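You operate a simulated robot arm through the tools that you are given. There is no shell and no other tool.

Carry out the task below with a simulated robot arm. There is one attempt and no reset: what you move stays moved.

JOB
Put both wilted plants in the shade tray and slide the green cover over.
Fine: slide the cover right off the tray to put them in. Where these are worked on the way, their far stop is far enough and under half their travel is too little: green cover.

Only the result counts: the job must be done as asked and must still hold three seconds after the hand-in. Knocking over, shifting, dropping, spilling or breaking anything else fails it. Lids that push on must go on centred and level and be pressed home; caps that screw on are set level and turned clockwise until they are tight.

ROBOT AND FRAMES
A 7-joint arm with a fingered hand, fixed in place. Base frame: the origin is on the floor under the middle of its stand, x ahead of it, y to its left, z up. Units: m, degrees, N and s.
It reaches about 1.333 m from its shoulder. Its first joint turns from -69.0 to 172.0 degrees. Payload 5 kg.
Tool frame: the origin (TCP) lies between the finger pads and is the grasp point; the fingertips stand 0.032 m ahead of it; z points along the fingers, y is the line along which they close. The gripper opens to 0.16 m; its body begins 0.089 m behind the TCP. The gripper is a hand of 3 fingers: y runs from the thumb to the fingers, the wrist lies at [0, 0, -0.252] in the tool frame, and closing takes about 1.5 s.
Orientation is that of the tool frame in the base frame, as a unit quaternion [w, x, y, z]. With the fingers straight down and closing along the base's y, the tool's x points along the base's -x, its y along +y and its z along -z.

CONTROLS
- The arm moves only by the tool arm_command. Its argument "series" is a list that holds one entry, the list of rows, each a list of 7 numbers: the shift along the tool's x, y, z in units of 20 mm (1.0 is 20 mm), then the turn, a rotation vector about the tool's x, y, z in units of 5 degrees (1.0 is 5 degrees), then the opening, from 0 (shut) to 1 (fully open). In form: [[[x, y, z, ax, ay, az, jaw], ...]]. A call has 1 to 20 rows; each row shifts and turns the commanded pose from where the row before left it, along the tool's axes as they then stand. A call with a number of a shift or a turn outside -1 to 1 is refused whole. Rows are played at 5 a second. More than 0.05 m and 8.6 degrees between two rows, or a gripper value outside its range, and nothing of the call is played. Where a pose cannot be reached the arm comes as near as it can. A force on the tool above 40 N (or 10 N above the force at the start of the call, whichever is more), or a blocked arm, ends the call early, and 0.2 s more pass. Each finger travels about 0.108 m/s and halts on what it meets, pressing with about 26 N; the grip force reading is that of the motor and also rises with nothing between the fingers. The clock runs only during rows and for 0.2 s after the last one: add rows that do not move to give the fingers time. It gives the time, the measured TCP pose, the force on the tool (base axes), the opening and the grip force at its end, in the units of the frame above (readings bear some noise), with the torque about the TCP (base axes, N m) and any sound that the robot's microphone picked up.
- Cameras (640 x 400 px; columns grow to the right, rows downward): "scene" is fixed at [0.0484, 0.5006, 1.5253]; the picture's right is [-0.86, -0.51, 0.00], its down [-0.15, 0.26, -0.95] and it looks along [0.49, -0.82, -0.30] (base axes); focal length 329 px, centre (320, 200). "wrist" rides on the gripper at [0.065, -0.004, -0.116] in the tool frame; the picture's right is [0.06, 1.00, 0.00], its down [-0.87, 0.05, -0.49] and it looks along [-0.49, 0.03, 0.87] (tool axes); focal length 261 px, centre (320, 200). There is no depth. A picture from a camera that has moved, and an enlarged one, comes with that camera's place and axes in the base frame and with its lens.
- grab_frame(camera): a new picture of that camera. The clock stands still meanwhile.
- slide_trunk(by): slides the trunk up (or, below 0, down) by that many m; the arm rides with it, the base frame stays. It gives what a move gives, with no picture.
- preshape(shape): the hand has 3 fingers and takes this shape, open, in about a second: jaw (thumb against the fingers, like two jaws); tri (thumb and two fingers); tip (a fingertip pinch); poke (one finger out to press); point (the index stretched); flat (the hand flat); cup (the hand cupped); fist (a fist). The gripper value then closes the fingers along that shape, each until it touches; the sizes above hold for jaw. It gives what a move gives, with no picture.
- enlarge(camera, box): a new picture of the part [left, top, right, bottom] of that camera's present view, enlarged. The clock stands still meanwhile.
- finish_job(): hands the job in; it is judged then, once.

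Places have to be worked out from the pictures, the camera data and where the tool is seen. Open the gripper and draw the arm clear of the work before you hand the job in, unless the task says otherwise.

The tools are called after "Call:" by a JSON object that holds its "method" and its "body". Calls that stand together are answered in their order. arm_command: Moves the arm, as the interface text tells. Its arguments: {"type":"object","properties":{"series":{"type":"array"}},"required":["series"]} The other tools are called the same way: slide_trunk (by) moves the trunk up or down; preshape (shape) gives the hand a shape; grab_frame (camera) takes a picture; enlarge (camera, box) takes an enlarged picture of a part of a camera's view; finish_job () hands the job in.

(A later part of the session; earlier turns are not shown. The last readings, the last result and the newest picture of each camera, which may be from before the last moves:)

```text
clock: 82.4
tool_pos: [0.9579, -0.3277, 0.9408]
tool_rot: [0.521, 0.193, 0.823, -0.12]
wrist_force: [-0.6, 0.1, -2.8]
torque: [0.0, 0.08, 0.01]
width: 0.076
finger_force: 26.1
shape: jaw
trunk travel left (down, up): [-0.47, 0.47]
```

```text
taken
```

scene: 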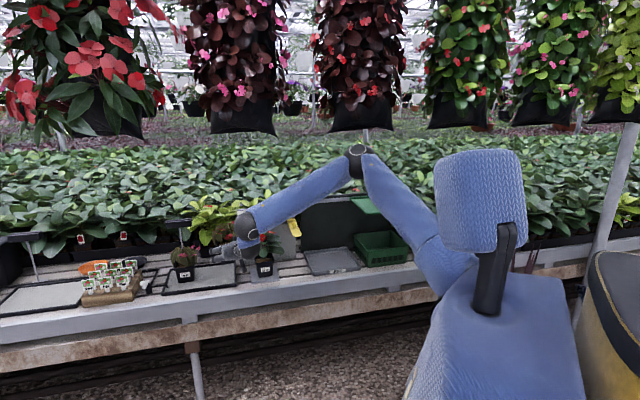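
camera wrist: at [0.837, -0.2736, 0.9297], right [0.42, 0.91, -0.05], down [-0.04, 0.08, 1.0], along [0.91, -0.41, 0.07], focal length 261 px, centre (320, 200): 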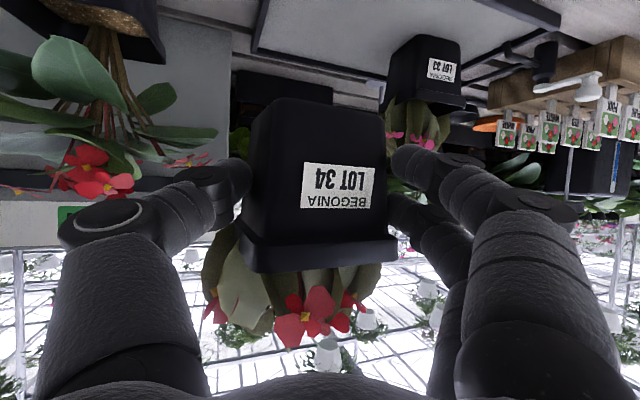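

Still clear and fully reachable. I'll keep withdrawing along the same line.

Call:
{"method": "arm_command", "body": {"series": [[[0.429, 0, -0.903, 0, 0, 0, 0.25], [0.429, 0, -0.903, 0, 0, 0, 0.25], [0.429, 0, -0.903, 0, 0, 0, 0.25], [0.429, 0, -0.903, 0, 0, 0, 0.25], [0.429, 0, -0.903, 0, 0, 0, 0.25], [0, 0, 0, 0, 0, 0, 0.25]]]}}

Call:
{"method": "grab_frame", "body": {"camera": "wrist"}}

Call:
{"method": "grab_frame", "body": {"camera": "scene"}}

```text
clock: 83.8
tool_pos: [0.8717, -0.2944, 0.9401]
tool_rot: [0.52, 0.191, 0.824, -0.117]
wrist_force: [-0.3, -0.1, -2.4]
torque: [0.11, 0.08, -0.01]
width: 0.0757
finger_force: 25.8
shape: jaw
out of reach, approached as far as the arm can: row 5
trunk travel left (down, up): [-0.47, 0.47]
```

```text
taken
camera wrist: at [0.7517, -0.2406, 0.9313], right [0.41, 0.91, -0.05], down [-0.04, 0.07, 1.0], along [0.91, -0.41, 0.07], focal length 261 px, centre (320, 200)
```

wrist: 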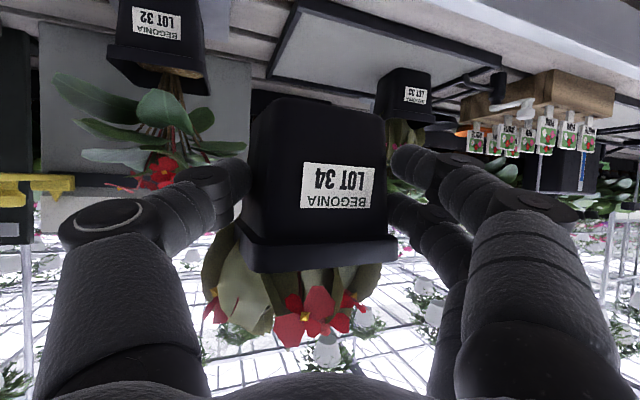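

```text
taken
```

scene: 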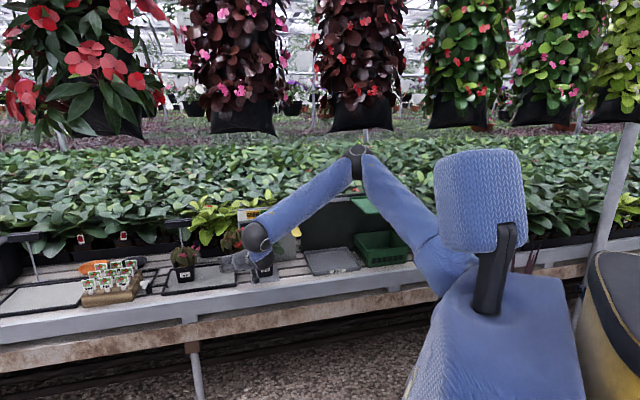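

Lot 34 is now well out in front of the bench. I'll carry it sideways along the bench towards the shade tray, first straight and then turning the heading gradually towards the bench normal.

Call:
{"method": "arm_command", "body": {"series": [[[0.147, -0.94, -0.307, 0, 0, 0, 0.25], [0.147, -0.94, -0.307, 0, 0, 0, 0.25], [0.147, -0.94, -0.307, 0, 0, 0, 0.25], [0.147, -0.94, -0.307, 0, 0, 0, 0.25], [0.147, -0.94, -0.307, 0, 0, 0, 0.25], [0.147, -0.94, -0.307, 0, 0, 0, 0.25], [0.147, -0.94, -0.307, 0, 0, 0, 0.25], [0.147, -0.94, -0.307, 0, 0, 0, 0.25], [0, 0, 0, 0, 0, 0, 0.25]]]}}

Call:
{"method": "grab_frame", "body": {"camera": "scene"}}

Call:
{"method": "grab_frame", "body": {"camera": "wrist"}}

```text
clock: 85.6
tool_pos: [0.7145, -0.4534, 0.8208]
tool_rot: [0.484, 0.232, 0.829, -0.159]
wrist_force: [1.8, -0.4, -1.0]
torque: [0.03, 0.17, -0.05]
width: 0.0698
finger_force: 25.6
shape: jaw
trunk travel left (down, up): [-0.47, 0.47]
stopped in row 9: the arm was blocked; the commanded pose is now the measured one
```

```text
taken
```

scene: 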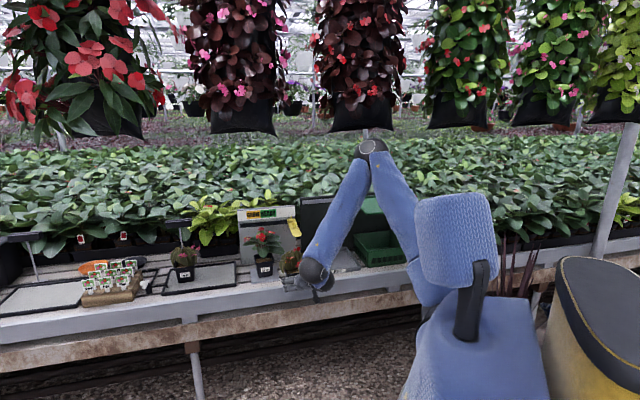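

```text
taken
camera wrist: at [0.5985, -0.3871, 0.819], right [0.51, 0.85, -0.09], down [0.04, 0.08, 1.0], along [0.86, -0.51, 0.01], focal length 261 px, centre (320, 200)
```

wrist: 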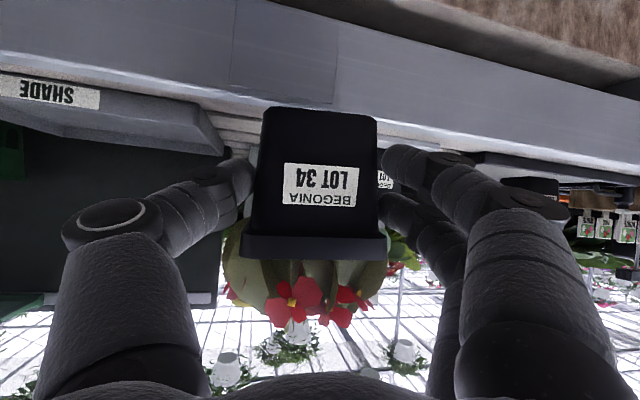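

The arm was blocked: the hand dropped to z=0.82 and the pot shifted a little in the grip, and the elbow is near the hanging bag. I'll look closely before doing anything.

Call:
{"method": "enlarge", "body": {"camera": "scene", "box": [290, 60, 450, 180]}}

Call:
{"method": "enlarge", "body": {"camera": "scene", "box": [230, 200, 390, 310]}}

Call:
{"method": "enlarge", "body": {"camera": "wrist", "box": [180, 60, 460, 350]}}

```text
3.33 times, centred on (370, 120) of scene
camera zoom: at [0.0484, 0.5006, 1.5253], right [-0.86, -0.51, 0.0], down [-0.15, 0.26, -0.95], along [0.49, -0.82, -0.3], focal length 1096 px, centre (153, 467)
```

zoom: 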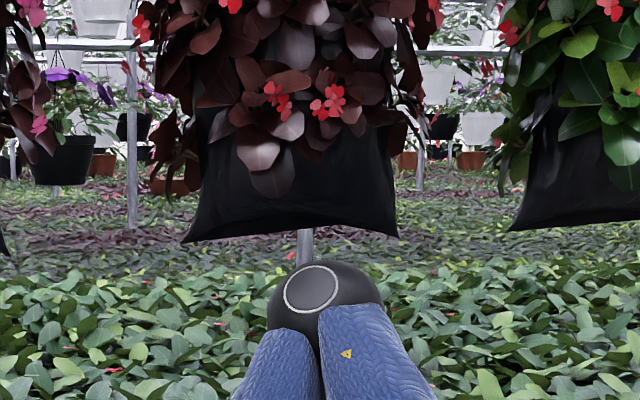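

```text
3.64 times, centred on (310, 255) of scene
camera zoom: at [0.0484, 0.5006, 1.5253], right [-0.86, -0.51, 0.0], down [-0.15, 0.26, -0.95], along [0.49, -0.82, -0.3], focal length 1196 px, centre (356, 0)
```

zoom: 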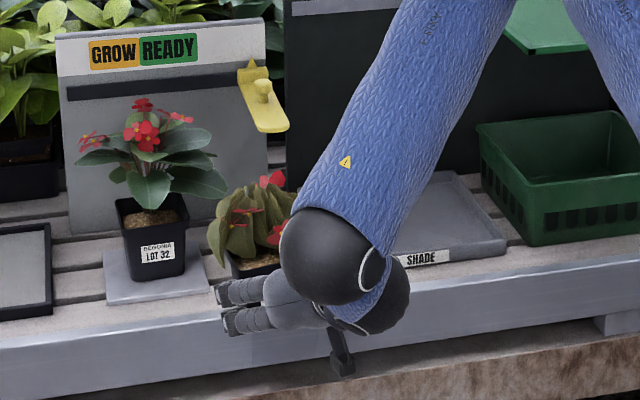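

```text
1.38 times, centred on (320, 205) of wrist
camera zoom: at [0.5985, -0.3871, 0.819], right [0.51, 0.85, -0.09], down [0.04, 0.08, 1.0], along [0.86, -0.51, 0.01], focal length 360 px, centre (320, 193)
```

zoom: 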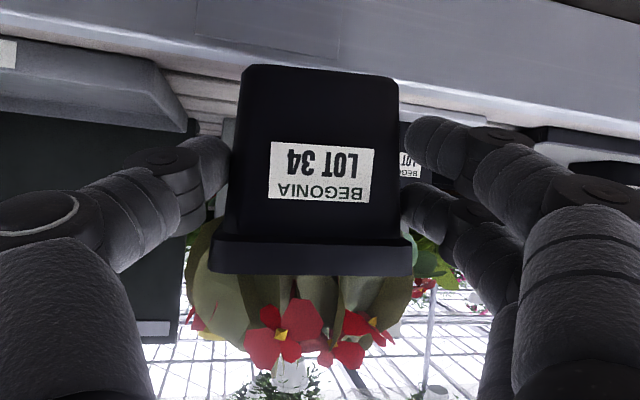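

The elbow is clear of the bag. The forearm has become too steep because the shoulder is now too high relative to the hand, so the wrist ran out of bend. First I'll lift a little with the trunk to keep the pot off the bench edge.

Call:
{"method": "slide_trunk", "body": {"by": 0.04}}

Call:
{"method": "arm_command", "body": {"series": [[[-0.438, -0.02, -0.241, 0, 0, 0, 0.2], [-0.438, -0.02, -0.241, 0, 0, 0, 0.2], [-0.438, -0.02, -0.241, 0, 0, 0, 0.2], [-0.438, -0.02, -0.241, 0, 0, 0, 0.2], [0, 0, 0, 0, 0, 0, 0.2]]]}}

Call:
{"method": "grab_frame", "body": {"camera": "wrist"}}

Call:
{"method": "grab_frame", "body": {"camera": "scene"}}

```text
clock: 86.7
tool_pos: [0.7481, -0.4171, 0.8309]
tool_rot: [0.495, 0.19, 0.837, -0.137]
wrist_force: [1.0, -1.1, -1.3]
torque: [0.17, 0.23, 0.03]
width: 0.0695
finger_force: 25.4
shape: jaw
trunk travel left (down, up): [-0.398, 0.542]
stopped: the arm was blocked; the commanded pose is now the measured one
```

```text
clock: 88.1
tool_pos: [0.7316, -0.434, 0.8224]
tool_rot: [0.475, 0.206, 0.842, -0.152]
wrist_force: [1.3, 0.2, -2.2]
torque: [0.05, 0.13, -0.06]
width: 0.0694
finger_force: 26.1
shape: jaw
trunk travel left (down, up): [-0.398, 0.542]
stopped in row 5: the arm was blocked; the commanded pose is now the measured one
```

```text
taken
camera wrist: at [0.6133, -0.3742, 0.8241], right [0.46, 0.88, -0.11], down [0.07, 0.09, 0.99], along [0.89, -0.46, -0.02], focal length 261 px, centre (320, 200)
```

wrist: 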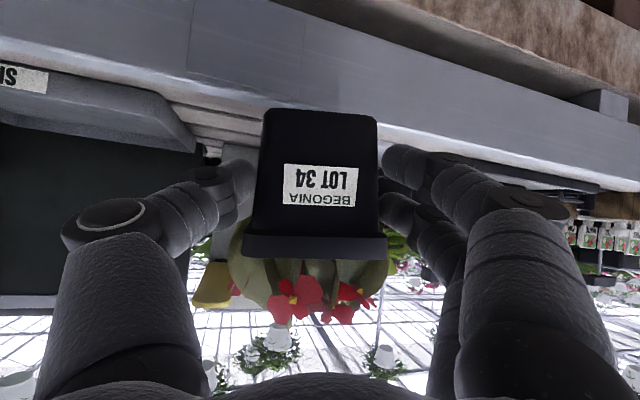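

```text
taken
```

scene: 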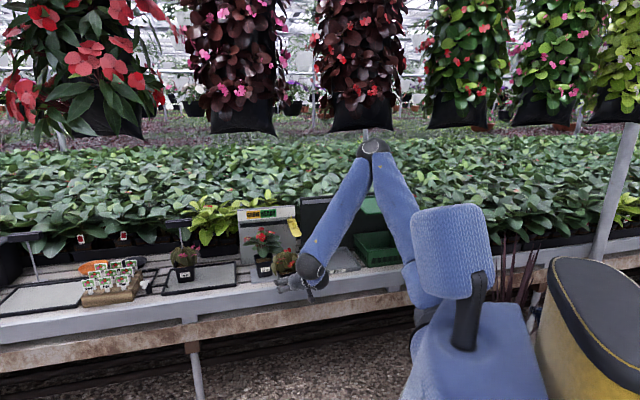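

The trunk was pushed down as the elbow pressed against the hanging bag from below, so I must not go up here. The bag still looks unmoved. I'll reverse the last move, heading left and outward so the elbow drops away from the bag, and then reconfigure with a lower trunk.

Call:
{"method": "arm_command", "body": {"series": [[[-0.095, 0.48, 0.105, 0, 0, 0, 0.2], [-0.095, 0.48, 0.105, 0, 0, 0, 0.2], [-0.19, 0.96, 0.211, 0, 0, 0, 0.2], [-0.19, 0.96, 0.211, 0, 0, 0, 0.2], [-0.19, 0.96, 0.211, 0, 0, 0, 0.2], [0, 0, 0, 0, 0, 0, 0.2]]]}}

Call:
{"method": "grab_frame", "body": {"camera": "scene"}}

Call:
{"method": "grab_frame", "body": {"camera": "wrist"}}

```text
clock: 89.4
tool_pos: [0.8251, -0.2699, 0.8678]
tool_rot: [0.489, 0.148, 0.854, -0.099]
wrist_force: [2.2, 1.3, -7.6]
torque: [-0.1, -0.03, -0.13]
width: 0.0698
finger_force: 26.3
shape: jaw
trunk travel left (down, up): [-0.398, 0.542]
stopped in row 6: the arm was blocked; the commanded pose is now the measured one
```

```text
taken
```

scene: 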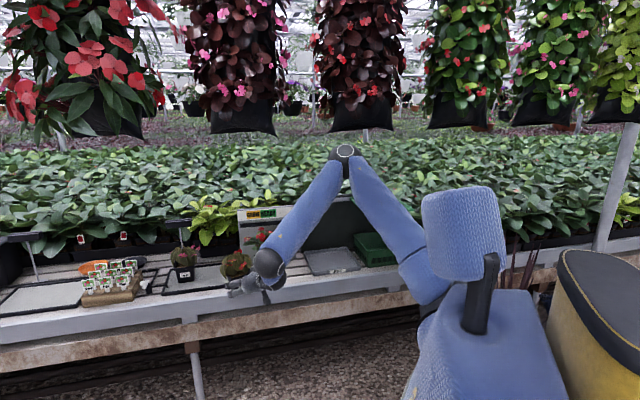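

```text
taken
camera wrist: at [0.6987, -0.2281, 0.8699], right [0.32, 0.94, -0.08], down [0.04, 0.07, 1.0], along [0.95, -0.32, -0.01], focal length 261 px, centre (320, 200)
```

wrist: 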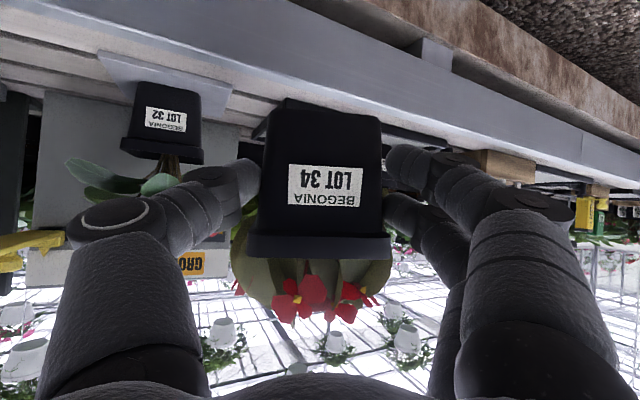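

The elbow is still near the bag, but the pot now hangs clear in front of the bench edge. That makes it safe to lower the trunk and take the elbow away from the bag.

Call:
{"method": "slide_trunk", "body": {"by": -0.08}}

Call:
{"method": "grab_frame", "body": {"camera": "scene"}}

Call:
{"method": "grab_frame", "body": {"camera": "wrist"}}

```text
clock: 90.6
tool_pos: [0.8077, -0.3022, 0.7926]
tool_rot: [0.498, 0.166, 0.843, -0.118]
wrist_force: [0.0, 0.3, -2.4]
torque: [0.03, 0.13, 0.0]
width: 0.0695
finger_force: 26.0
shape: jaw
trunk travel left (down, up): [-0.318, 0.622]
```

```text
taken
```

scene: 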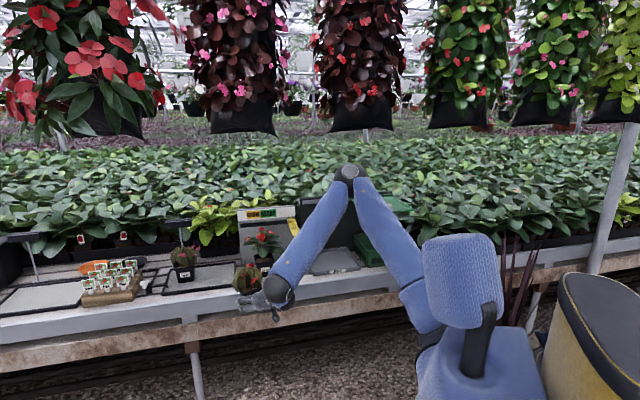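

```text
taken
camera wrist: at [0.684, -0.2547, 0.7916], right [0.37, 0.93, -0.09], down [0.02, 0.09, 1.0], along [0.93, -0.37, 0.01], focal length 261 px, centre (320, 200)
```

wrist: 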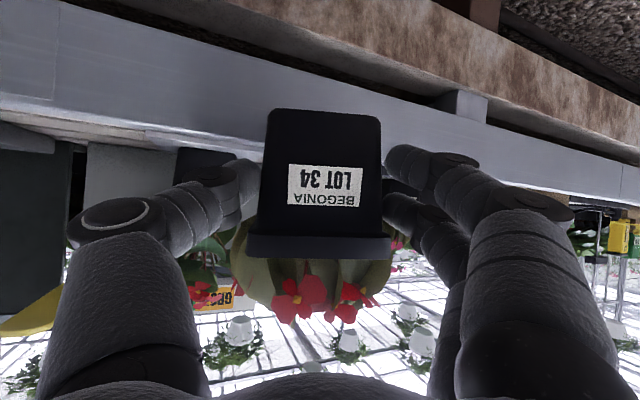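

The arm is free now and the pot is held steadily at about 2.4 N. I'll raise the hand with the arm in small steps and lower the trunk in between, so the shoulder ends up lower relative to the hand while the elbow stays below the bag.

Call:
{"method": "arm_command", "body": {"series": [[[-0.353, 0.058, -0.402, 0, 0, 0, 0.2], [-0.353, 0.058, -0.402, 0, 0, 0, 0.2], [-0.353, 0.058, -0.402, 0, 0, 0, 0.2], [-0.353, 0.058, -0.402, 0, 0, 0, 0.2], [-0.353, 0.058, -0.402, 0, 0, 0, 0.2], [0, 0, 0, 0, 0, 0, 0.2]]]}}

Call:
{"method": "slide_trunk", "body": {"by": -0.06}}

Call:
{"method": "grab_frame", "body": {"camera": "scene"}}

```text
clock: 92.0
tool_pos: [0.7967, -0.2914, 0.8456]
tool_rot: [0.497, 0.165, 0.844, -0.114]
wrist_force: [-0.1, -0.3, -2.5]
torque: [0.03, 0.13, -0.02]
width: 0.0696
finger_force: 26.0
shape: jaw
out of reach, approached as far as the arm can: row 5
trunk travel left (down, up): [-0.318, 0.622]
```

```text
clock: 93.0
tool_pos: [0.7974, -0.2912, 0.7849]
tool_rot: [0.496, 0.165, 0.845, -0.114]
wrist_force: [-0.4, 0.5, -2.9]
torque: [0.01, 0.14, -0.04]
width: 0.0695
finger_force: 25.8
shape: jaw
trunk travel left (down, up): [-0.258, 0.682]
```

```text
taken
```

scene: 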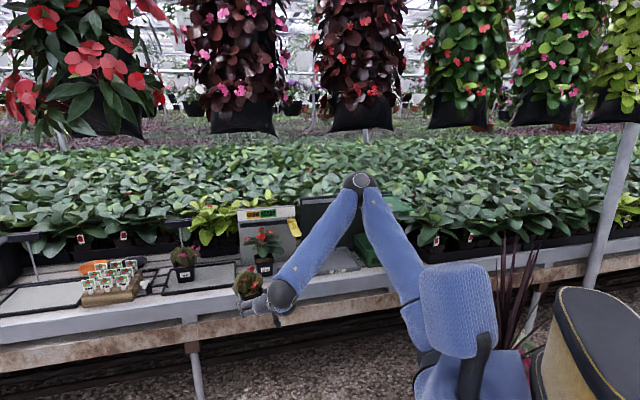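

That worked with no blocking. I'll repeat it: raise the hand while drifting slightly right, re-level the pot, then lower the trunk again.

Call:
{"method": "arm_command", "body": {"series": [[[-0.463, -0.294, -0.386, 0, -0.33, 0.19, 0.2], [-0.463, -0.294, -0.386, 0, -0.33, 0.19, 0.2], [-0.463, -0.294, -0.386, 0, 0, 0, 0.2], [-0.463, -0.294, -0.386, 0, 0, 0, 0.2], [-0.463, -0.294, -0.386, 0, 0, 0, 0.2], [-0.463, -0.294, -0.386, 0, 0, 0, 0.2], [0, 0, 0, 0, 0, 0, 0.2]]]}}

Call:
{"method": "slide_trunk", "body": {"by": -0.06}}

Call:
{"method": "grab_frame", "body": {"camera": "scene"}}

Call:
{"method": "grab_frame", "body": {"camera": "wrist"}}

```text
clock: 94.6
tool_pos: [0.7705, -0.3215, 0.8559]
tool_rot: [0.522, 0.175, 0.827, -0.11]
wrist_force: [-0.5, 0.2, -2.1]
torque: [0.07, 0.08, -0.01]
width: 0.0696
finger_force: 26.4
shape: jaw
out of reach, approached as far as the arm can: row 2
trunk travel left (down, up): [-0.258, 0.682]
```

```text
clock: 95.6
tool_pos: [0.77, -0.322, 0.7966]
tool_rot: [0.523, 0.175, 0.827, -0.11]
wrist_force: [0.1, -0.2, -2.5]
torque: [0.08, 0.1, -0.02]
width: 0.0699
finger_force: 25.7
shape: jaw
trunk travel left (down, up): [-0.198, 0.742]
```

```text
taken
```

scene: 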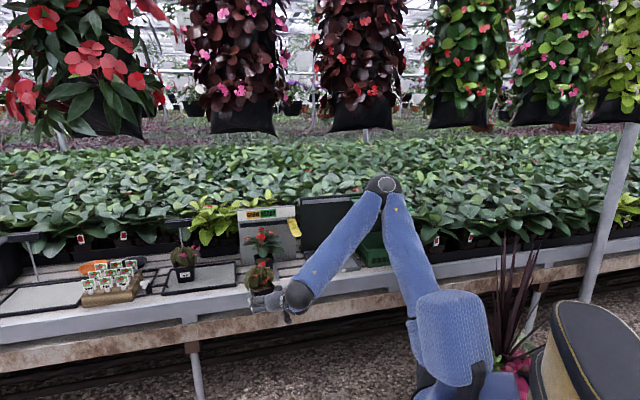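

```text
taken
camera wrist: at [0.6464, -0.2727, 0.7871], right [0.38, 0.92, -0.06], down [-0.04, 0.08, 1.0], along [0.92, -0.38, 0.07], focal length 261 px, centre (320, 200)
```

wrist: 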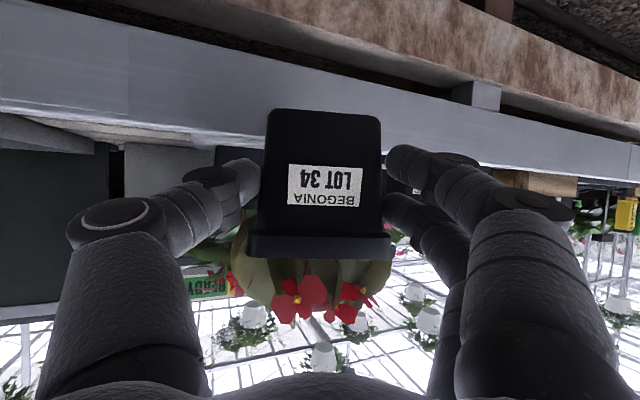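

Going well: the trunk is down at -0.35, the elbow is low, and the pot is upright. I'll raise the pot further while drifting towards the tray.

Call:
{"method": "arm_command", "body": {"series": [[[-0.462, -0.464, -0.425, 0, 0, 0, 0.2], [-0.462, -0.464, -0.425, 0, 0, 0, 0.2], [-0.462, -0.464, -0.425, 0, 0, 0, 0.2], [-0.462, -0.464, -0.425, 0, 0, 0, 0.2], [-0.462, -0.464, -0.425, 0, 0, 0, 0.2], [-0.462, -0.464, -0.425, 0, 0, 0, 0.2], [-0.462, -0.464, -0.425, 0, 0, 0, 0.2], [-0.462, -0.464, -0.425, 0, 0, 0, 0.2], [-0.462, -0.464, -0.425, 0, 0, 0, 0.2], [-0.462, -0.464, -0.425, 0, 0, 0, 0.2], [0, 0, 0, 0, 0, 0, 0.2]]]}}

Call:
{"method": "grab_frame", "body": {"camera": "scene"}}

Call:
{"method": "grab_frame", "body": {"camera": "wrist"}}

```text
clock: 98.0
tool_pos: [0.697, -0.3921, 0.9156]
tool_rot: [0.523, 0.175, 0.827, -0.111]
wrist_force: [0.6, 0.3, -3.1]
torque: [0.09, 0.08, 0.01]
width: 0.0695
finger_force: 26.0
shape: jaw
trunk travel left (down, up): [-0.198, 0.742]
```

```text
taken
```

scene: 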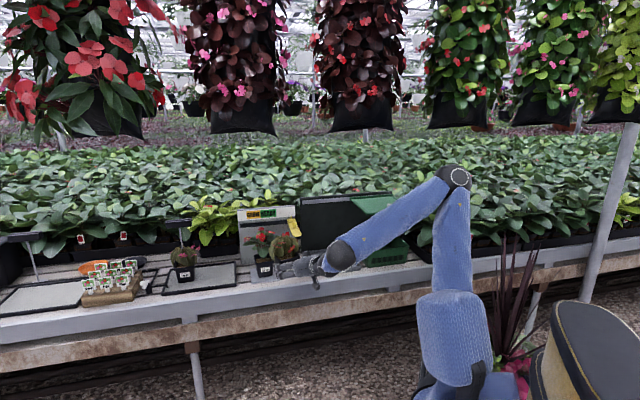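

```text
taken
camera wrist: at [0.5743, -0.3431, 0.9066], right [0.38, 0.92, -0.06], down [-0.04, 0.08, 1.0], along [0.92, -0.38, 0.07], focal length 261 px, centre (320, 200)
```

wrist: 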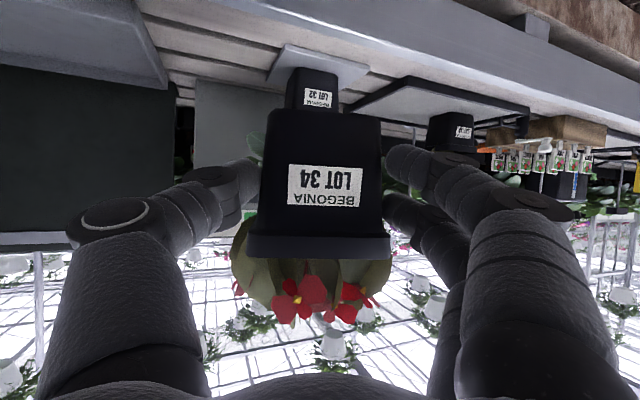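

The arm is in a comfortable shape again, with the pot at z≈0.86 and well clear. I'll carry it right towards the tray, turning the heading gradually to face the bench squarely.

Call:
{"method": "arm_command", "body": {"series": [[[0.159, -0.929, -0.335, 0.281, 0, 0.1335, 0.2], [0.148, -0.939, -0.312, 0.281, 0, 0.1335, 0.2], [0.138, -0.947, -0.289, 0.281, 0, 0.1335, 0.2], [0.126, -0.956, -0.265, 0.281, 0, 0.1335, 0.2], [0.115, -0.963, -0.243, 0.281, 0, 0.1335, 0.2], [0.104, -0.97, -0.218, 0.281, 0, 0.1335, 0.2], [0.093, -0.976, -0.195, 0.281, 0, 0.1335, 0.2], [0, 0, 0, 0, 0, 0, 0.2]]]}}

Call:
{"method": "grab_frame", "body": {"camera": "scene"}}

Call:
{"method": "grab_frame", "body": {"camera": "wrist"}}

```text
clock: 99.8
tool_pos: [0.6139, -0.4934, 0.9425]
tool_rot: [0.508, 0.254, 0.808, -0.16]
wrist_force: [0.0, 0.1, -2.7]
torque: [0.09, 0.11, -0.02]
width: 0.0695
finger_force: 25.7
shape: jaw
out of reach, approached as far as the arm can: row 4, 5, 6, 7
trunk travel left (down, up): [-0.198, 0.742]
```

```text
taken
```

scene: 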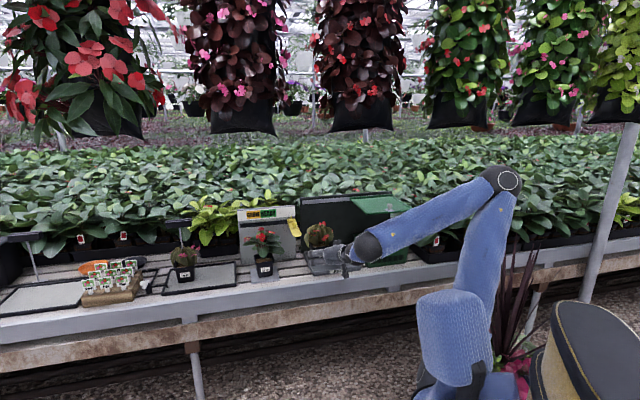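

```text
taken
camera wrist: at [0.5012, -0.4216, 0.9337], right [0.55, 0.83, -0.06], down [-0.03, 0.08, 1.0], along [0.84, -0.54, 0.07], focal length 261 px, centre (320, 200)
```

wrist: 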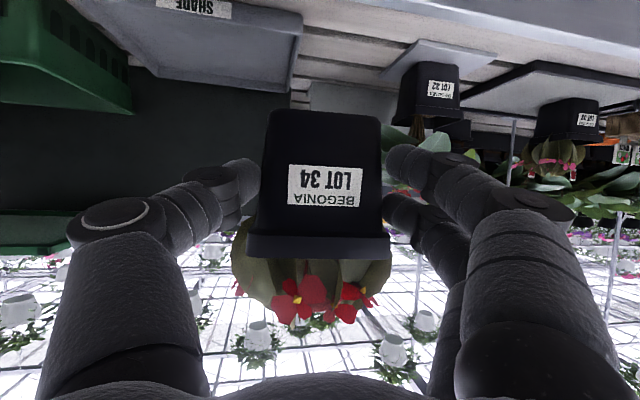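

The pot is past Lot 32 now and level. I'll swing it forward towards the tray while completing the turn to face the bench.

Call:
{"method": "arm_command", "body": {"series": [[[-0.277, -0.63, 0.581, 0.193, 0, 0.092, 0.2], [-0.282, -0.617, 0.591, 0.193, 0, 0.092, 0.2], [-0.286, -0.604, 0.6, 0.193, 0, 0.092, 0.2], [-0.291, -0.591, 0.61, 0.193, 0, 0.092, 0.2], [-0.295, -0.578, 0.62, 0.193, 0, 0.092, 0.2], [-0.3, -0.564, 0.629, 0.193, 0, 0.092, 0.2], [-0.305, -0.552, 0.638, 0.193, 0, 0.092, 0.2], [-0.309, -0.539, 0.648, 0.193, 0, 0.092, 0.2], [-0.314, -0.526, 0.658, 0.193, 0, 0.092, 0.2], [-0.318, -0.513, 0.667, 0.193, 0, 0.092, 0.2], [0, 0, 0, 0, 0, 0, 0.2]]]}}

Call:
{"method": "grab_frame", "body": {"camera": "scene"}}

Call:
{"method": "grab_frame", "body": {"camera": "wrist"}}

```text
clock: 102.2
tool_pos: [0.6471, -0.6699, 0.9444]
tool_rot: [0.492, 0.327, 0.78, -0.207]
wrist_force: [0.4, -0.3, -3.1]
torque: [0.1, 0.08, 0.0]
width: 0.0694
finger_force: 25.7
shape: jaw
trunk travel left (down, up): [-0.198, 0.742]
```

```text
taken
```

scene: 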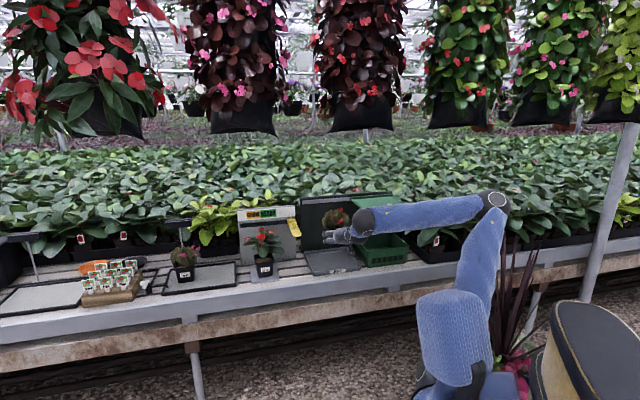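

```text
taken
camera wrist: at [0.5505, -0.579, 0.9339], right [0.69, 0.72, -0.06], down [-0.01, 0.09, 1.0], along [0.72, -0.69, 0.07], focal length 261 px, centre (320, 200)
```

wrist: 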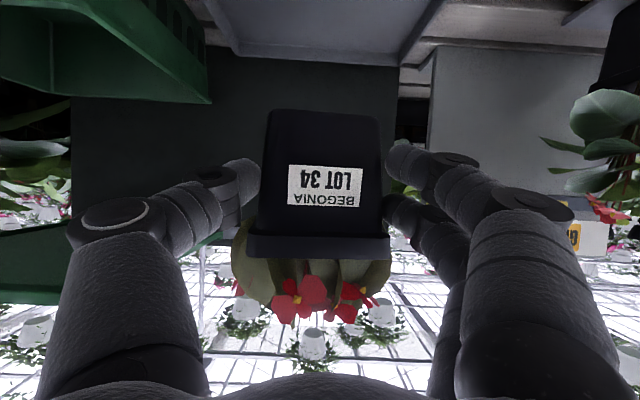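

The pot is now right in front of the tray, level and square. Re-measured, the tray spans u from -0.10 to 0.13 along the bench and v from 0.97 to 1.175 in depth. I'll move Lot 34 in over the tray's right-rear part while lowering.

Call:
{"method": "arm_command", "body": {"series": [[[0.078, -0.295, 0.824, 0, 0, 0, 0.2], [0.078, -0.295, 0.824, 0, 0, 0, 0.2], [0.078, -0.295, 0.824, 0, 0, 0, 0.2], [0.078, -0.295, 0.824, 0, 0, 0, 0.2], [0.078, -0.295, 0.824, 0, 0, 0, 0.2], [0.078, -0.295, 0.824, 0, 0, 0, 0.2], [0, 0, 0, 0, 0, 0, 0.2]]]}}

Call:
{"method": "enlarge", "body": {"camera": "scene", "box": [280, 180, 440, 300]}}

Call:
{"method": "grab_frame", "body": {"camera": "wrist"}}

```text
clock: 103.8
tool_pos: [0.6804, -0.7559, 0.8911]
tool_rot: [0.492, 0.328, 0.78, -0.207]
wrist_force: [-0.2, -0.4, -3.0]
torque: [0.08, 0.08, -0.01]
width: 0.0696
finger_force: 25.4
shape: jaw
trunk travel left (down, up): [-0.198, 0.742]
```

```text
3.33 times, centred on (360, 240) of scene
camera zoom: at [0.0484, 0.5006, 1.5253], right [-0.86, -0.51, 0.0], down [-0.15, 0.26, -0.95], along [0.49, -0.82, -0.3], focal length 1096 px, centre (187, 67)
```

zoom: 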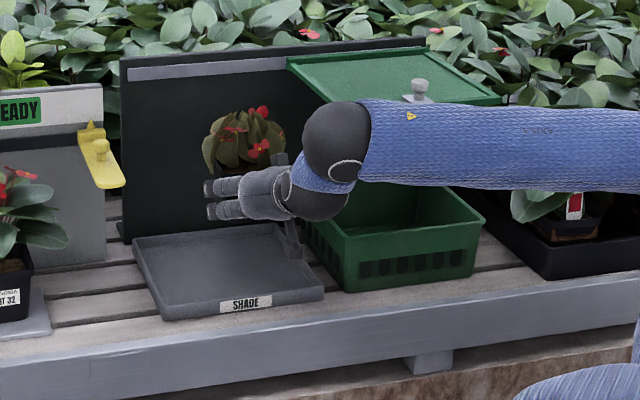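

```text
taken
camera wrist: at [0.5851, -0.6646, 0.8822], right [0.69, 0.72, -0.06], down [-0.01, 0.09, 1.0], along [0.72, -0.69, 0.07], focal length 261 px, centre (320, 200)
```

wrist: 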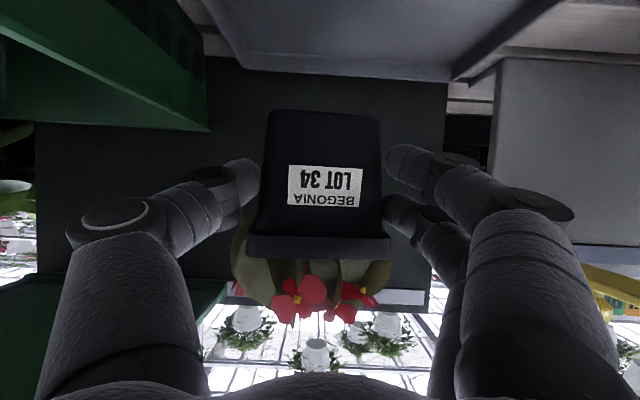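

It's on track, with the pot over the tray's front half. I'll keep it slightly left of the basket, moving on to the rear-middle and down to just above the floor.

Call:
{"method": "arm_command", "body": {"series": [[[0.028, -0.095, 0.778, 0, 0, 0, 0.2], [0.028, -0.095, 0.778, 0, 0, 0, 0.2], [0.028, -0.095, 0.778, 0, 0, 0, 0.2], [0.028, -0.095, 0.778, 0, 0, 0, 0.2], [0.028, -0.095, 0.778, 0, 0, 0, 0.2], [0, 0, 0, 0, 0, 0, 0.2]]]}}

Call:
{"method": "enlarge", "body": {"camera": "scene", "box": [280, 180, 440, 300]}}

Call:
{"method": "grab_frame", "body": {"camera": "wrist"}}

```text
clock: 105.2
tool_pos: [0.7229, -0.8113, 0.8553]
tool_rot: [0.492, 0.327, 0.78, -0.206]
wrist_force: [-0.6, 0.0, -2.9]
torque: [0.08, 0.07, 0.01]
width: 0.0693
finger_force: 26.1
shape: jaw
trunk travel left (down, up): [-0.198, 0.742]
```

```text
3.33 times, centred on (360, 240) of scene
camera zoom: at [0.0484, 0.5006, 1.5253], right [-0.86, -0.51, 0.0], down [-0.15, 0.26, -0.95], along [0.49, -0.82, -0.3], focal length 1096 px, centre (187, 67)
```

zoom: 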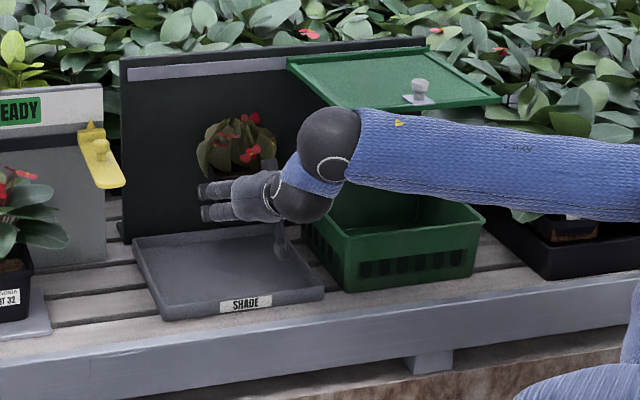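

```text
taken
camera wrist: at [0.6267, -0.7212, 0.846], right [0.69, 0.72, -0.06], down [-0.01, 0.09, 1.0], along [0.72, -0.69, 0.07], focal length 261 px, centre (320, 200)
```

wrist: 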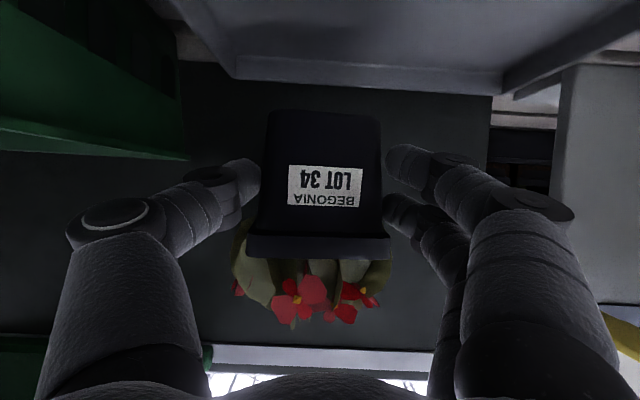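

Lot 34 is over the tray, with about 3 cm to spare behind it. I'll lower it slowly and watch the vertical force for contact with the tray floor.

Call:
{"method": "arm_command", "body": {"series": [[[0.226, 0, 0.108, 0, 0, 0, 0.2], [0.226, 0, 0.108, 0, 0, 0, 0.2], [0.226, 0, 0.108, 0, 0, 0, 0.2], [0.226, 0, 0.108, 0, 0, 0, 0.2], [0.226, 0, 0.108, 0, 0, 0, 0.2], [0.226, 0, 0.108, 0, 0, 0, 0.2], [0.226, 0, 0.108, 0, 0, 0, 0.2], [0.226, 0, 0.108, 0, 0, 0, 0.2], [0, 0, 0, 0, 0, 0, 0.2]]]}}

Call:
{"method": "enlarge", "body": {"camera": "wrist", "box": [180, 20, 480, 320]}}

```text
clock: 107.2
tool_pos: [0.7217, -0.8116, 0.8151]
tool_rot: [0.491, 0.328, 0.78, -0.207]
wrist_force: [-0.2, 0.0, -2.8]
torque: [0.08, 0.08, -0.01]
width: 0.0695
finger_force: 25.8
shape: jaw
trunk travel left (down, up): [-0.198, 0.742]
```

```text
1.33 times, centred on (330, 170) of wrist
camera zoom: at [0.6267, -0.7209, 0.8061], right [0.69, 0.72, -0.06], down [-0.01, 0.09, 1.0], along [0.72, -0.69, 0.07], focal length 348 px, centre (307, 240)
```

zoom: 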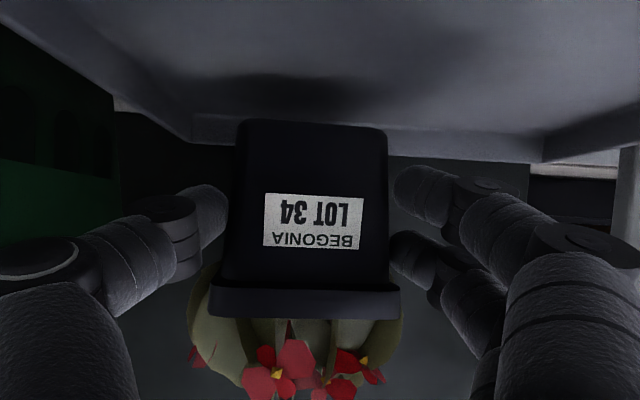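

The pot's shadow is closing up, so it's roughly 1 cm above the floor. I'll go down a few more small steps.

Call:
{"method": "arm_command", "body": {"series": [[[0.135, 0, 0.065, 0, 0, 0, 0.2], [0.135, 0, 0.065, 0, 0, 0, 0.2], [0.135, 0, 0.065, 0, 0, 0, 0.2], [0, 0, 0, 0, 0, 0, 0.2]]]}}

Call:
{"method": "arm_command", "body": {"series": [[[0.09, 0, 0.043, 0, 0, 0, 0.2], [0, 0, 0, 0, 0, 0, 0.2]]]}}

Call:
{"method": "enlarge", "body": {"camera": "wrist", "box": [180, 20, 480, 320]}}

```text
clock: 108.2
tool_pos: [0.7228, -0.8118, 0.8056]
tool_rot: [0.492, 0.328, 0.78, -0.207]
wrist_force: [0.1, 0.6, -2.1]
torque: [0.06, 0.07, 0.01]
width: 0.0694
finger_force: 26.2
shape: jaw
trunk travel left (down, up): [-0.198, 0.742]
```

```text
clock: 108.8
tool_pos: [0.7222, -0.8122, 0.8045]
tool_rot: [0.491, 0.327, 0.78, -0.206]
wrist_force: [0.6, 0.6, -1.0]
torque: [0.12, 0.09, -0.02]
width: 0.0692
finger_force: 26.1
shape: jaw
trunk travel left (down, up): [-0.198, 0.742]
```

```text
1.33 times, centred on (330, 170) of wrist
camera zoom: at [0.6266, -0.7212, 0.7951], right [0.69, 0.72, -0.06], down [-0.01, 0.09, 1.0], along [0.72, -0.69, 0.07], focal length 348 px, centre (307, 240)
```

zoom: 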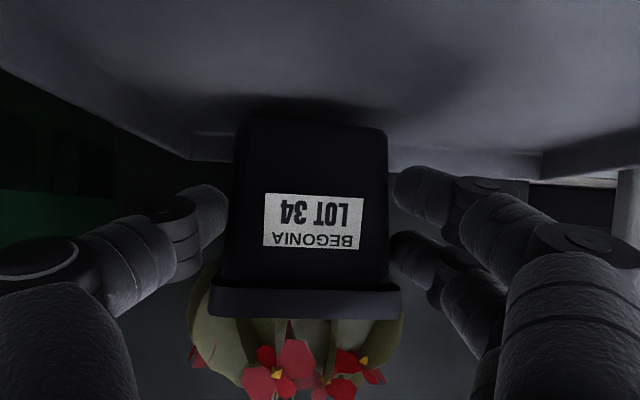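

The force has dropped from 2.8 N to about 1 N, so the pot is starting to touch. I'll lower it a few more millimetres until the tray carries its weight.

Call:
{"method": "arm_command", "body": {"series": [[[0.09, 0, 0.043, 0, 0, 0, 0.2], [0, 0, 0, 0, 0, 0, 0.2]]]}}

Call:
{"method": "arm_command", "body": {"series": [[[0.09, 0, 0.043, 0, 0, 0, 0.2], [0, 0, 0, 0, 0, 0, 0.2]]]}}

```text
clock: 109.4
tool_pos: [0.7227, -0.8114, 0.8015]
tool_rot: [0.492, 0.327, 0.78, -0.206]
wrist_force: [0.2, -0.9, -2.9]
torque: [0.07, 0.05, 0.02]
width: 0.0694
finger_force: 25.8
shape: jaw
trunk travel left (down, up): [-0.198, 0.742]
```

```text
clock: 110.0
tool_pos: [0.7217, -0.8117, 0.8004]
tool_rot: [0.492, 0.327, 0.78, -0.206]
wrist_force: [0.7, -0.2, -2.6]
torque: [0.08, 0.09, 0.0]
width: 0.0695
finger_force: 25.6
shape: jaw
trunk travel left (down, up): [-0.198, 0.742]
```

The earlier drop was just noise: the full weight is still on the hand. I'll continue down in 3 mm steps.

Call:
{"method": "arm_command", "body": {"series": [[[0.135, 0, 0.065, 0, 0, 0, 0.2], [0.135, 0, 0.065, 0, 0, 0, 0.2], [0, 0, 0, 0, 0, 0, 0.2]]]}}

Call:
{"method": "enlarge", "body": {"camera": "wrist", "box": [180, 20, 480, 320]}}

Call:
{"method": "enlarge", "body": {"camera": "scene", "box": [300, 210, 400, 285]}}

```text
clock: 110.8
tool_pos: [0.7228, -0.8123, 0.7955]
tool_rot: [0.492, 0.327, 0.78, -0.206]
wrist_force: [-0.5, 0.3, -1.4]
torque: [0.03, 0.01, 0.01]
width: 0.0693
finger_force: 26.5
shape: jaw
trunk travel left (down, up): [-0.198, 0.742]
```

```text
1.33 times, centred on (330, 170) of wrist
camera zoom: at [0.6267, -0.721, 0.7856], right [0.69, 0.72, -0.06], down [-0.01, 0.09, 1.0], along [0.72, -0.69, 0.07], focal length 348 px, centre (307, 240)
```

zoom: 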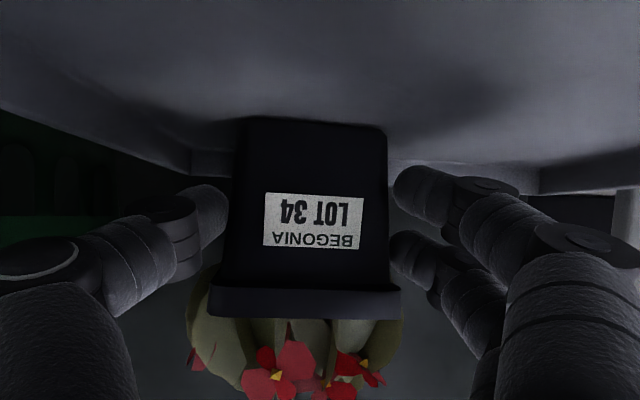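

```text
5.33 times, centred on (350, 248) of scene
camera zoom: at [0.0484, 0.5006, 1.5253], right [-0.86, -0.51, 0.0], down [-0.15, 0.26, -0.95], along [0.49, -0.82, -0.3], focal length 1753 px, centre (160, -53)
```

zoom: 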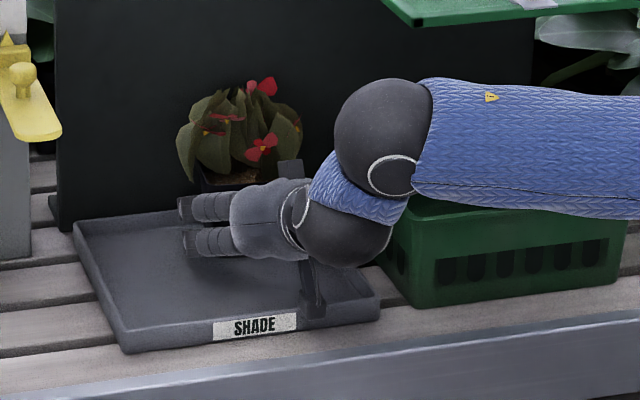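

Both the force (1.4 N) and the torque have now dropped, which fits the pot resting on the tray floor. I'll confirm with one tiny step.

Call:
{"method": "arm_command", "body": {"series": [[[0.07, 0, 0.033, 0, 0, 0, 0.2], [0, 0, 0, 0, 0, 0, 0.2], [0, 0, 0, 0, 0, 0, 0.2]]]}}

```text
clock: 111.6
tool_pos: [0.7229, -0.8114, 0.7941]
tool_rot: [0.493, 0.327, 0.779, -0.207]
wrist_force: [0.2, 1.0, 1.5]
torque: [0.0, -0.11, 0.02]
width: 0.0693
finger_force: 25.5
shape: jaw
trunk travel left (down, up): [-0.198, 0.742]
```

Contact is confirmed: the floor now pushes back. I'll open the fingers, back straight out level until they clear the pot, then rise away over the tray's front rim.

Call:
{"method": "arm_command", "body": {"series": [[[0, 0, 0, 0, 0, 0, 0.45], [0, 0, 0, 0, 0, 0, 0.55], [0, 0, 0, 0, 0, 0, 0.62], [0, 0, 0, 0, 0, 0, 0.62], [0, 0, 0, 0, 0, 0, 0.62]]]}}

Call:
{"method": "grab_frame", "body": {"camera": "wrist"}}

```text
clock: 112.8
tool_pos: [0.7237, -0.8128, 0.7932]
tool_rot: [0.492, 0.327, 0.78, -0.206]
wrist_force: [-0.2, -0.4, 0.3]
torque: [0.0, 0.0, 0.01]
width: 0.0988
finger_force: 0.2
shape: jaw
trunk travel left (down, up): [-0.198, 0.742]
```

```text
taken
camera wrist: at [0.6268, -0.721, 0.7838], right [0.69, 0.72, -0.06], down [-0.01, 0.09, 1.0], along [0.72, -0.69, 0.07], focal length 261 px, centre (320, 200)
```

wrist: 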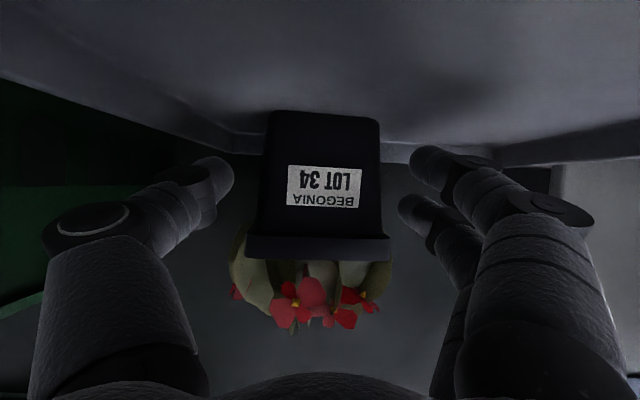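

Lot 34 stands on its own, with the fingers clear on both sides. I'll withdraw now.

Call:
{"method": "arm_command", "body": {"series": [[[0.32, 0, -0.68, 0, 0, 0, 0.62], [0.32, 0, -0.68, 0, 0, 0, 0.62], [0.32, 0, -0.68, 0, 0, 0, 0.62], [0, 0, -0.8, 0, 0, 0, 0.62], [0, 0, -0.9, 0, 0, 0, 0.62], [0, 0, -1, 0, 0, 0, 0.62], [0, 0, -1, 0, 0, 0, 0.62], [0, 0, -1, 0, 0, 0, 0.62], [0, 0, -1, 0, 0, 0, 0.62], [0, 0, -1, 0, 0, 0, 0.62], [0, 0, 0, 0, 0, 0, 0.62]]]}}

Call:
{"method": "grab_frame", "body": {"camera": "scene"}}

Call:
{"method": "grab_frame", "body": {"camera": "wrist"}}

```text
clock: 115.2
tool_pos: [0.6061, -0.6937, 0.8521]
tool_rot: [0.492, 0.327, 0.78, -0.207]
wrist_force: [-0.4, 0.7, 0.9]
torque: [0.0, 0.01, -0.01]
width: 0.0986
finger_force: 0.1
shape: jaw
trunk travel left (down, up): [-0.198, 0.742]
```

```text
taken
```

scene: 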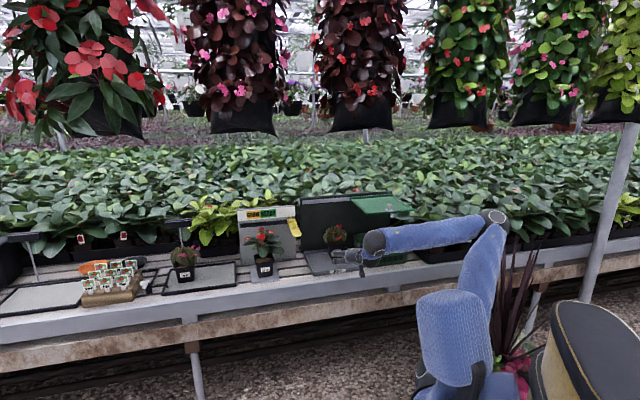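

```text
taken
camera wrist: at [0.5102, -0.6022, 0.8418], right [0.69, 0.72, -0.06], down [-0.01, 0.09, 1.0], along [0.72, -0.69, 0.07], focal length 261 px, centre (320, 200)
```

wrist: 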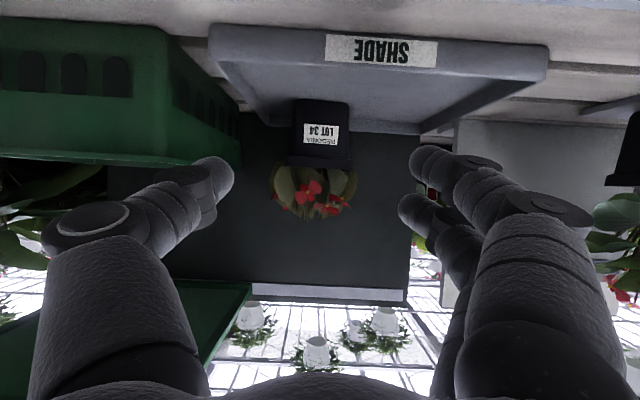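

Lot 34 now stands upright in the shade tray. I'll go back for Lot 33, retracing the same comfortable route left along the front of the bench with the hand empty.

Call:
{"method": "arm_command", "body": {"series": [[[-0.06, 0.725, -0.804, -0.193, 0, -0.092, 0.65], [-0.066, 0.737, -0.791, -0.193, 0, -0.092, 0.65], [-0.073, 0.75, -0.778, -0.193, 0, -0.092, 0.65], [-0.079, 0.762, -0.765, -0.193, 0, -0.092, 0.65], [-0.085, 0.775, -0.753, -0.193, 0, -0.092, 0.65], [-0.092, 0.79, -0.74, -0.193, 0, -0.092, 0.65], [-0.099, 0.8, -0.727, -0.193, 0, -0.092, 0.65], [-0.105, 0.812, -0.713, -0.193, 0, -0.092, 0.65], [-0.111, 0.823, -0.7, -0.193, 0, -0.092, 0.65], [-0.117, 0.833, -0.686, -0.193, 0, -0.092, 0.65], [-0.081, 0.982, 0.171, -0.281, 0, -0.1335, 0.65], [-0.093, 0.976, 0.195, -0.281, 0, -0.1335, 0.65], [-0.104, 0.97, 0.218, -0.281, 0, -0.1335, 0.65], [-0.115, 0.963, 0.243, -0.281, 0, -0.1335, 0.65], [-0.126, 0.956, 0.265, -0.281, 0, -0.1335, 0.65], [-0.138, 0.947, 0.289, -0.281, 0, -0.1335, 0.65], [-0.148, 0.939, 0.312, -0.281, 0, -0.1335, 0.65], [0, 0, 0, 0, 0, 0, 0.65]]]}}

Call:
{"method": "grab_frame", "body": {"camera": "scene"}}

Call:
{"method": "grab_frame", "body": {"camera": "wrist"}}

```text
clock: 119.0
tool_pos: [0.7187, -0.3965, 0.9352]
tool_rot: [0.522, 0.175, 0.828, -0.11]
wrist_force: [0.4, 0.2, -0.3]
torque: [-0.02, -0.04, -0.02]
width: 0.1037
finger_force: 0.1
shape: jaw
out of reach, approached as far as the arm can: row 8, 10
trunk travel left (down, up): [-0.198, 0.742]
```

```text
taken
```

scene: 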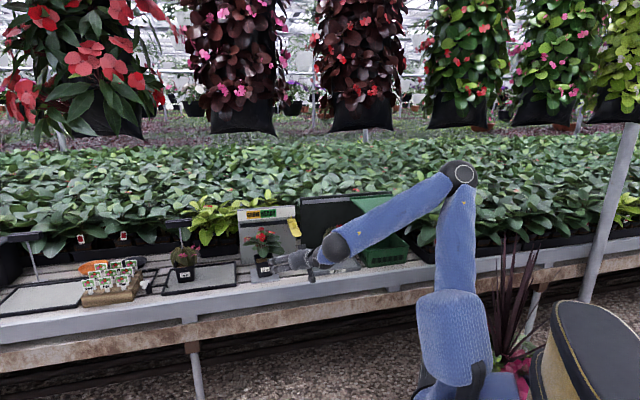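

```text
taken
camera wrist: at [0.5946, -0.347, 0.9256], right [0.38, 0.92, -0.06], down [-0.04, 0.08, 1.0], along [0.92, -0.38, 0.07], focal length 261 px, centre (320, 200)
```

wrist: 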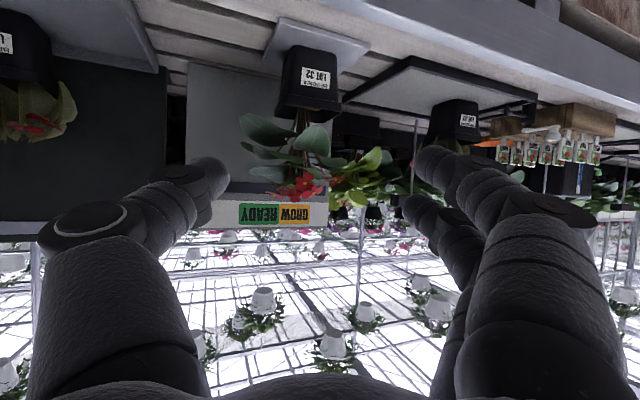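

The hand is back in front of Lot 32 with a good arm shape. I'll ease the heading to about -14° and go out towards Lot 33, staying high and in front of the bench.

Call:
{"method": "arm_command", "body": {"series": [[[0, 0, 0, -0.907, 0, -0.42, 0.7], [0, 0, 0, -0.907, 0, -0.42, 0.7], [-0.35, 0.87, 0.79, 0, 0, 0, 0.7], [-0.35, 0.87, 0.79, 0, 0, 0, 0.7], [-0.35, 0.87, 0.79, 0, 0, 0, 0.7], [-0.35, 0.87, 0.79, 0, 0, 0, 0.7], [-0.35, 0.87, 0.79, 0, 0, 0, 0.7], [-0.35, 0.87, 0.79, 0, 0, 0, 0.7], [-0.35, 0.87, 0.79, 0, 0, 0, 0.7], [-0.35, 0.87, 0.79, 0, 0, 0, 0.7], [-0.35, 0.87, 0.79, 0, 0, 0, 0.7], [-0.35, 0.87, 0.79, 0, 0, 0, 0.7], [0, 0, 0, 0, 0, 0, 0.7]]]}}

Call:
{"method": "grab_frame", "body": {"camera": "scene"}}

Call:
{"method": "grab_frame", "body": {"camera": "wrist"}}

```text
clock: 121.8
tool_pos: [0.9279, -0.2688, 0.9301]
tool_rot: [0.53, 0.104, 0.839, -0.064]
wrist_force: [0.1, -0.2, -0.4]
torque: [0.02, -0.02, -0.01]
width: 0.1116
finger_force: 0.1
shape: jaw
trunk travel left (down, up): [-0.198, 0.742]
```

```text
taken
```

scene: 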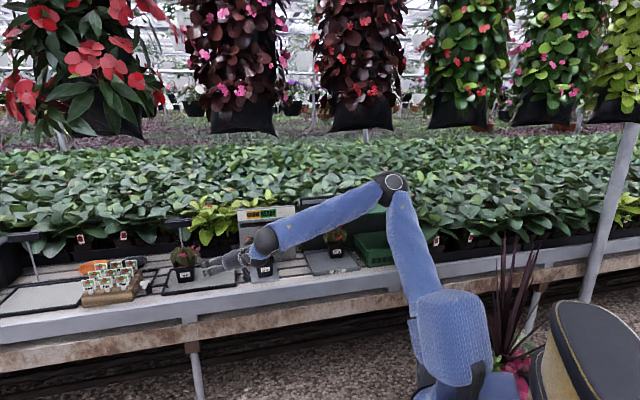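

```text
taken
camera wrist: at [0.7973, -0.2414, 0.9213], right [0.21, 0.98, -0.05], down [-0.06, 0.07, 1.0], along [0.98, -0.21, 0.07], focal length 261 px, centre (320, 200)
```

wrist: 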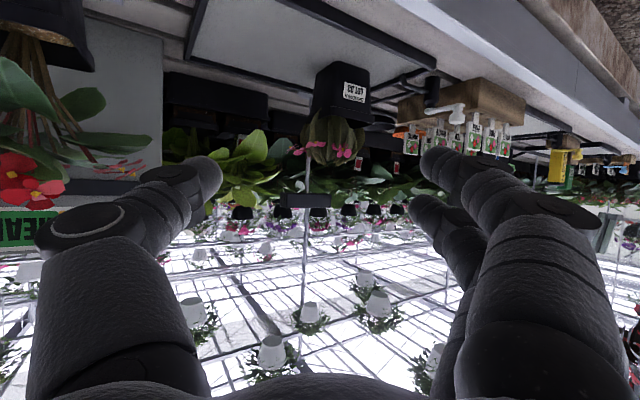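

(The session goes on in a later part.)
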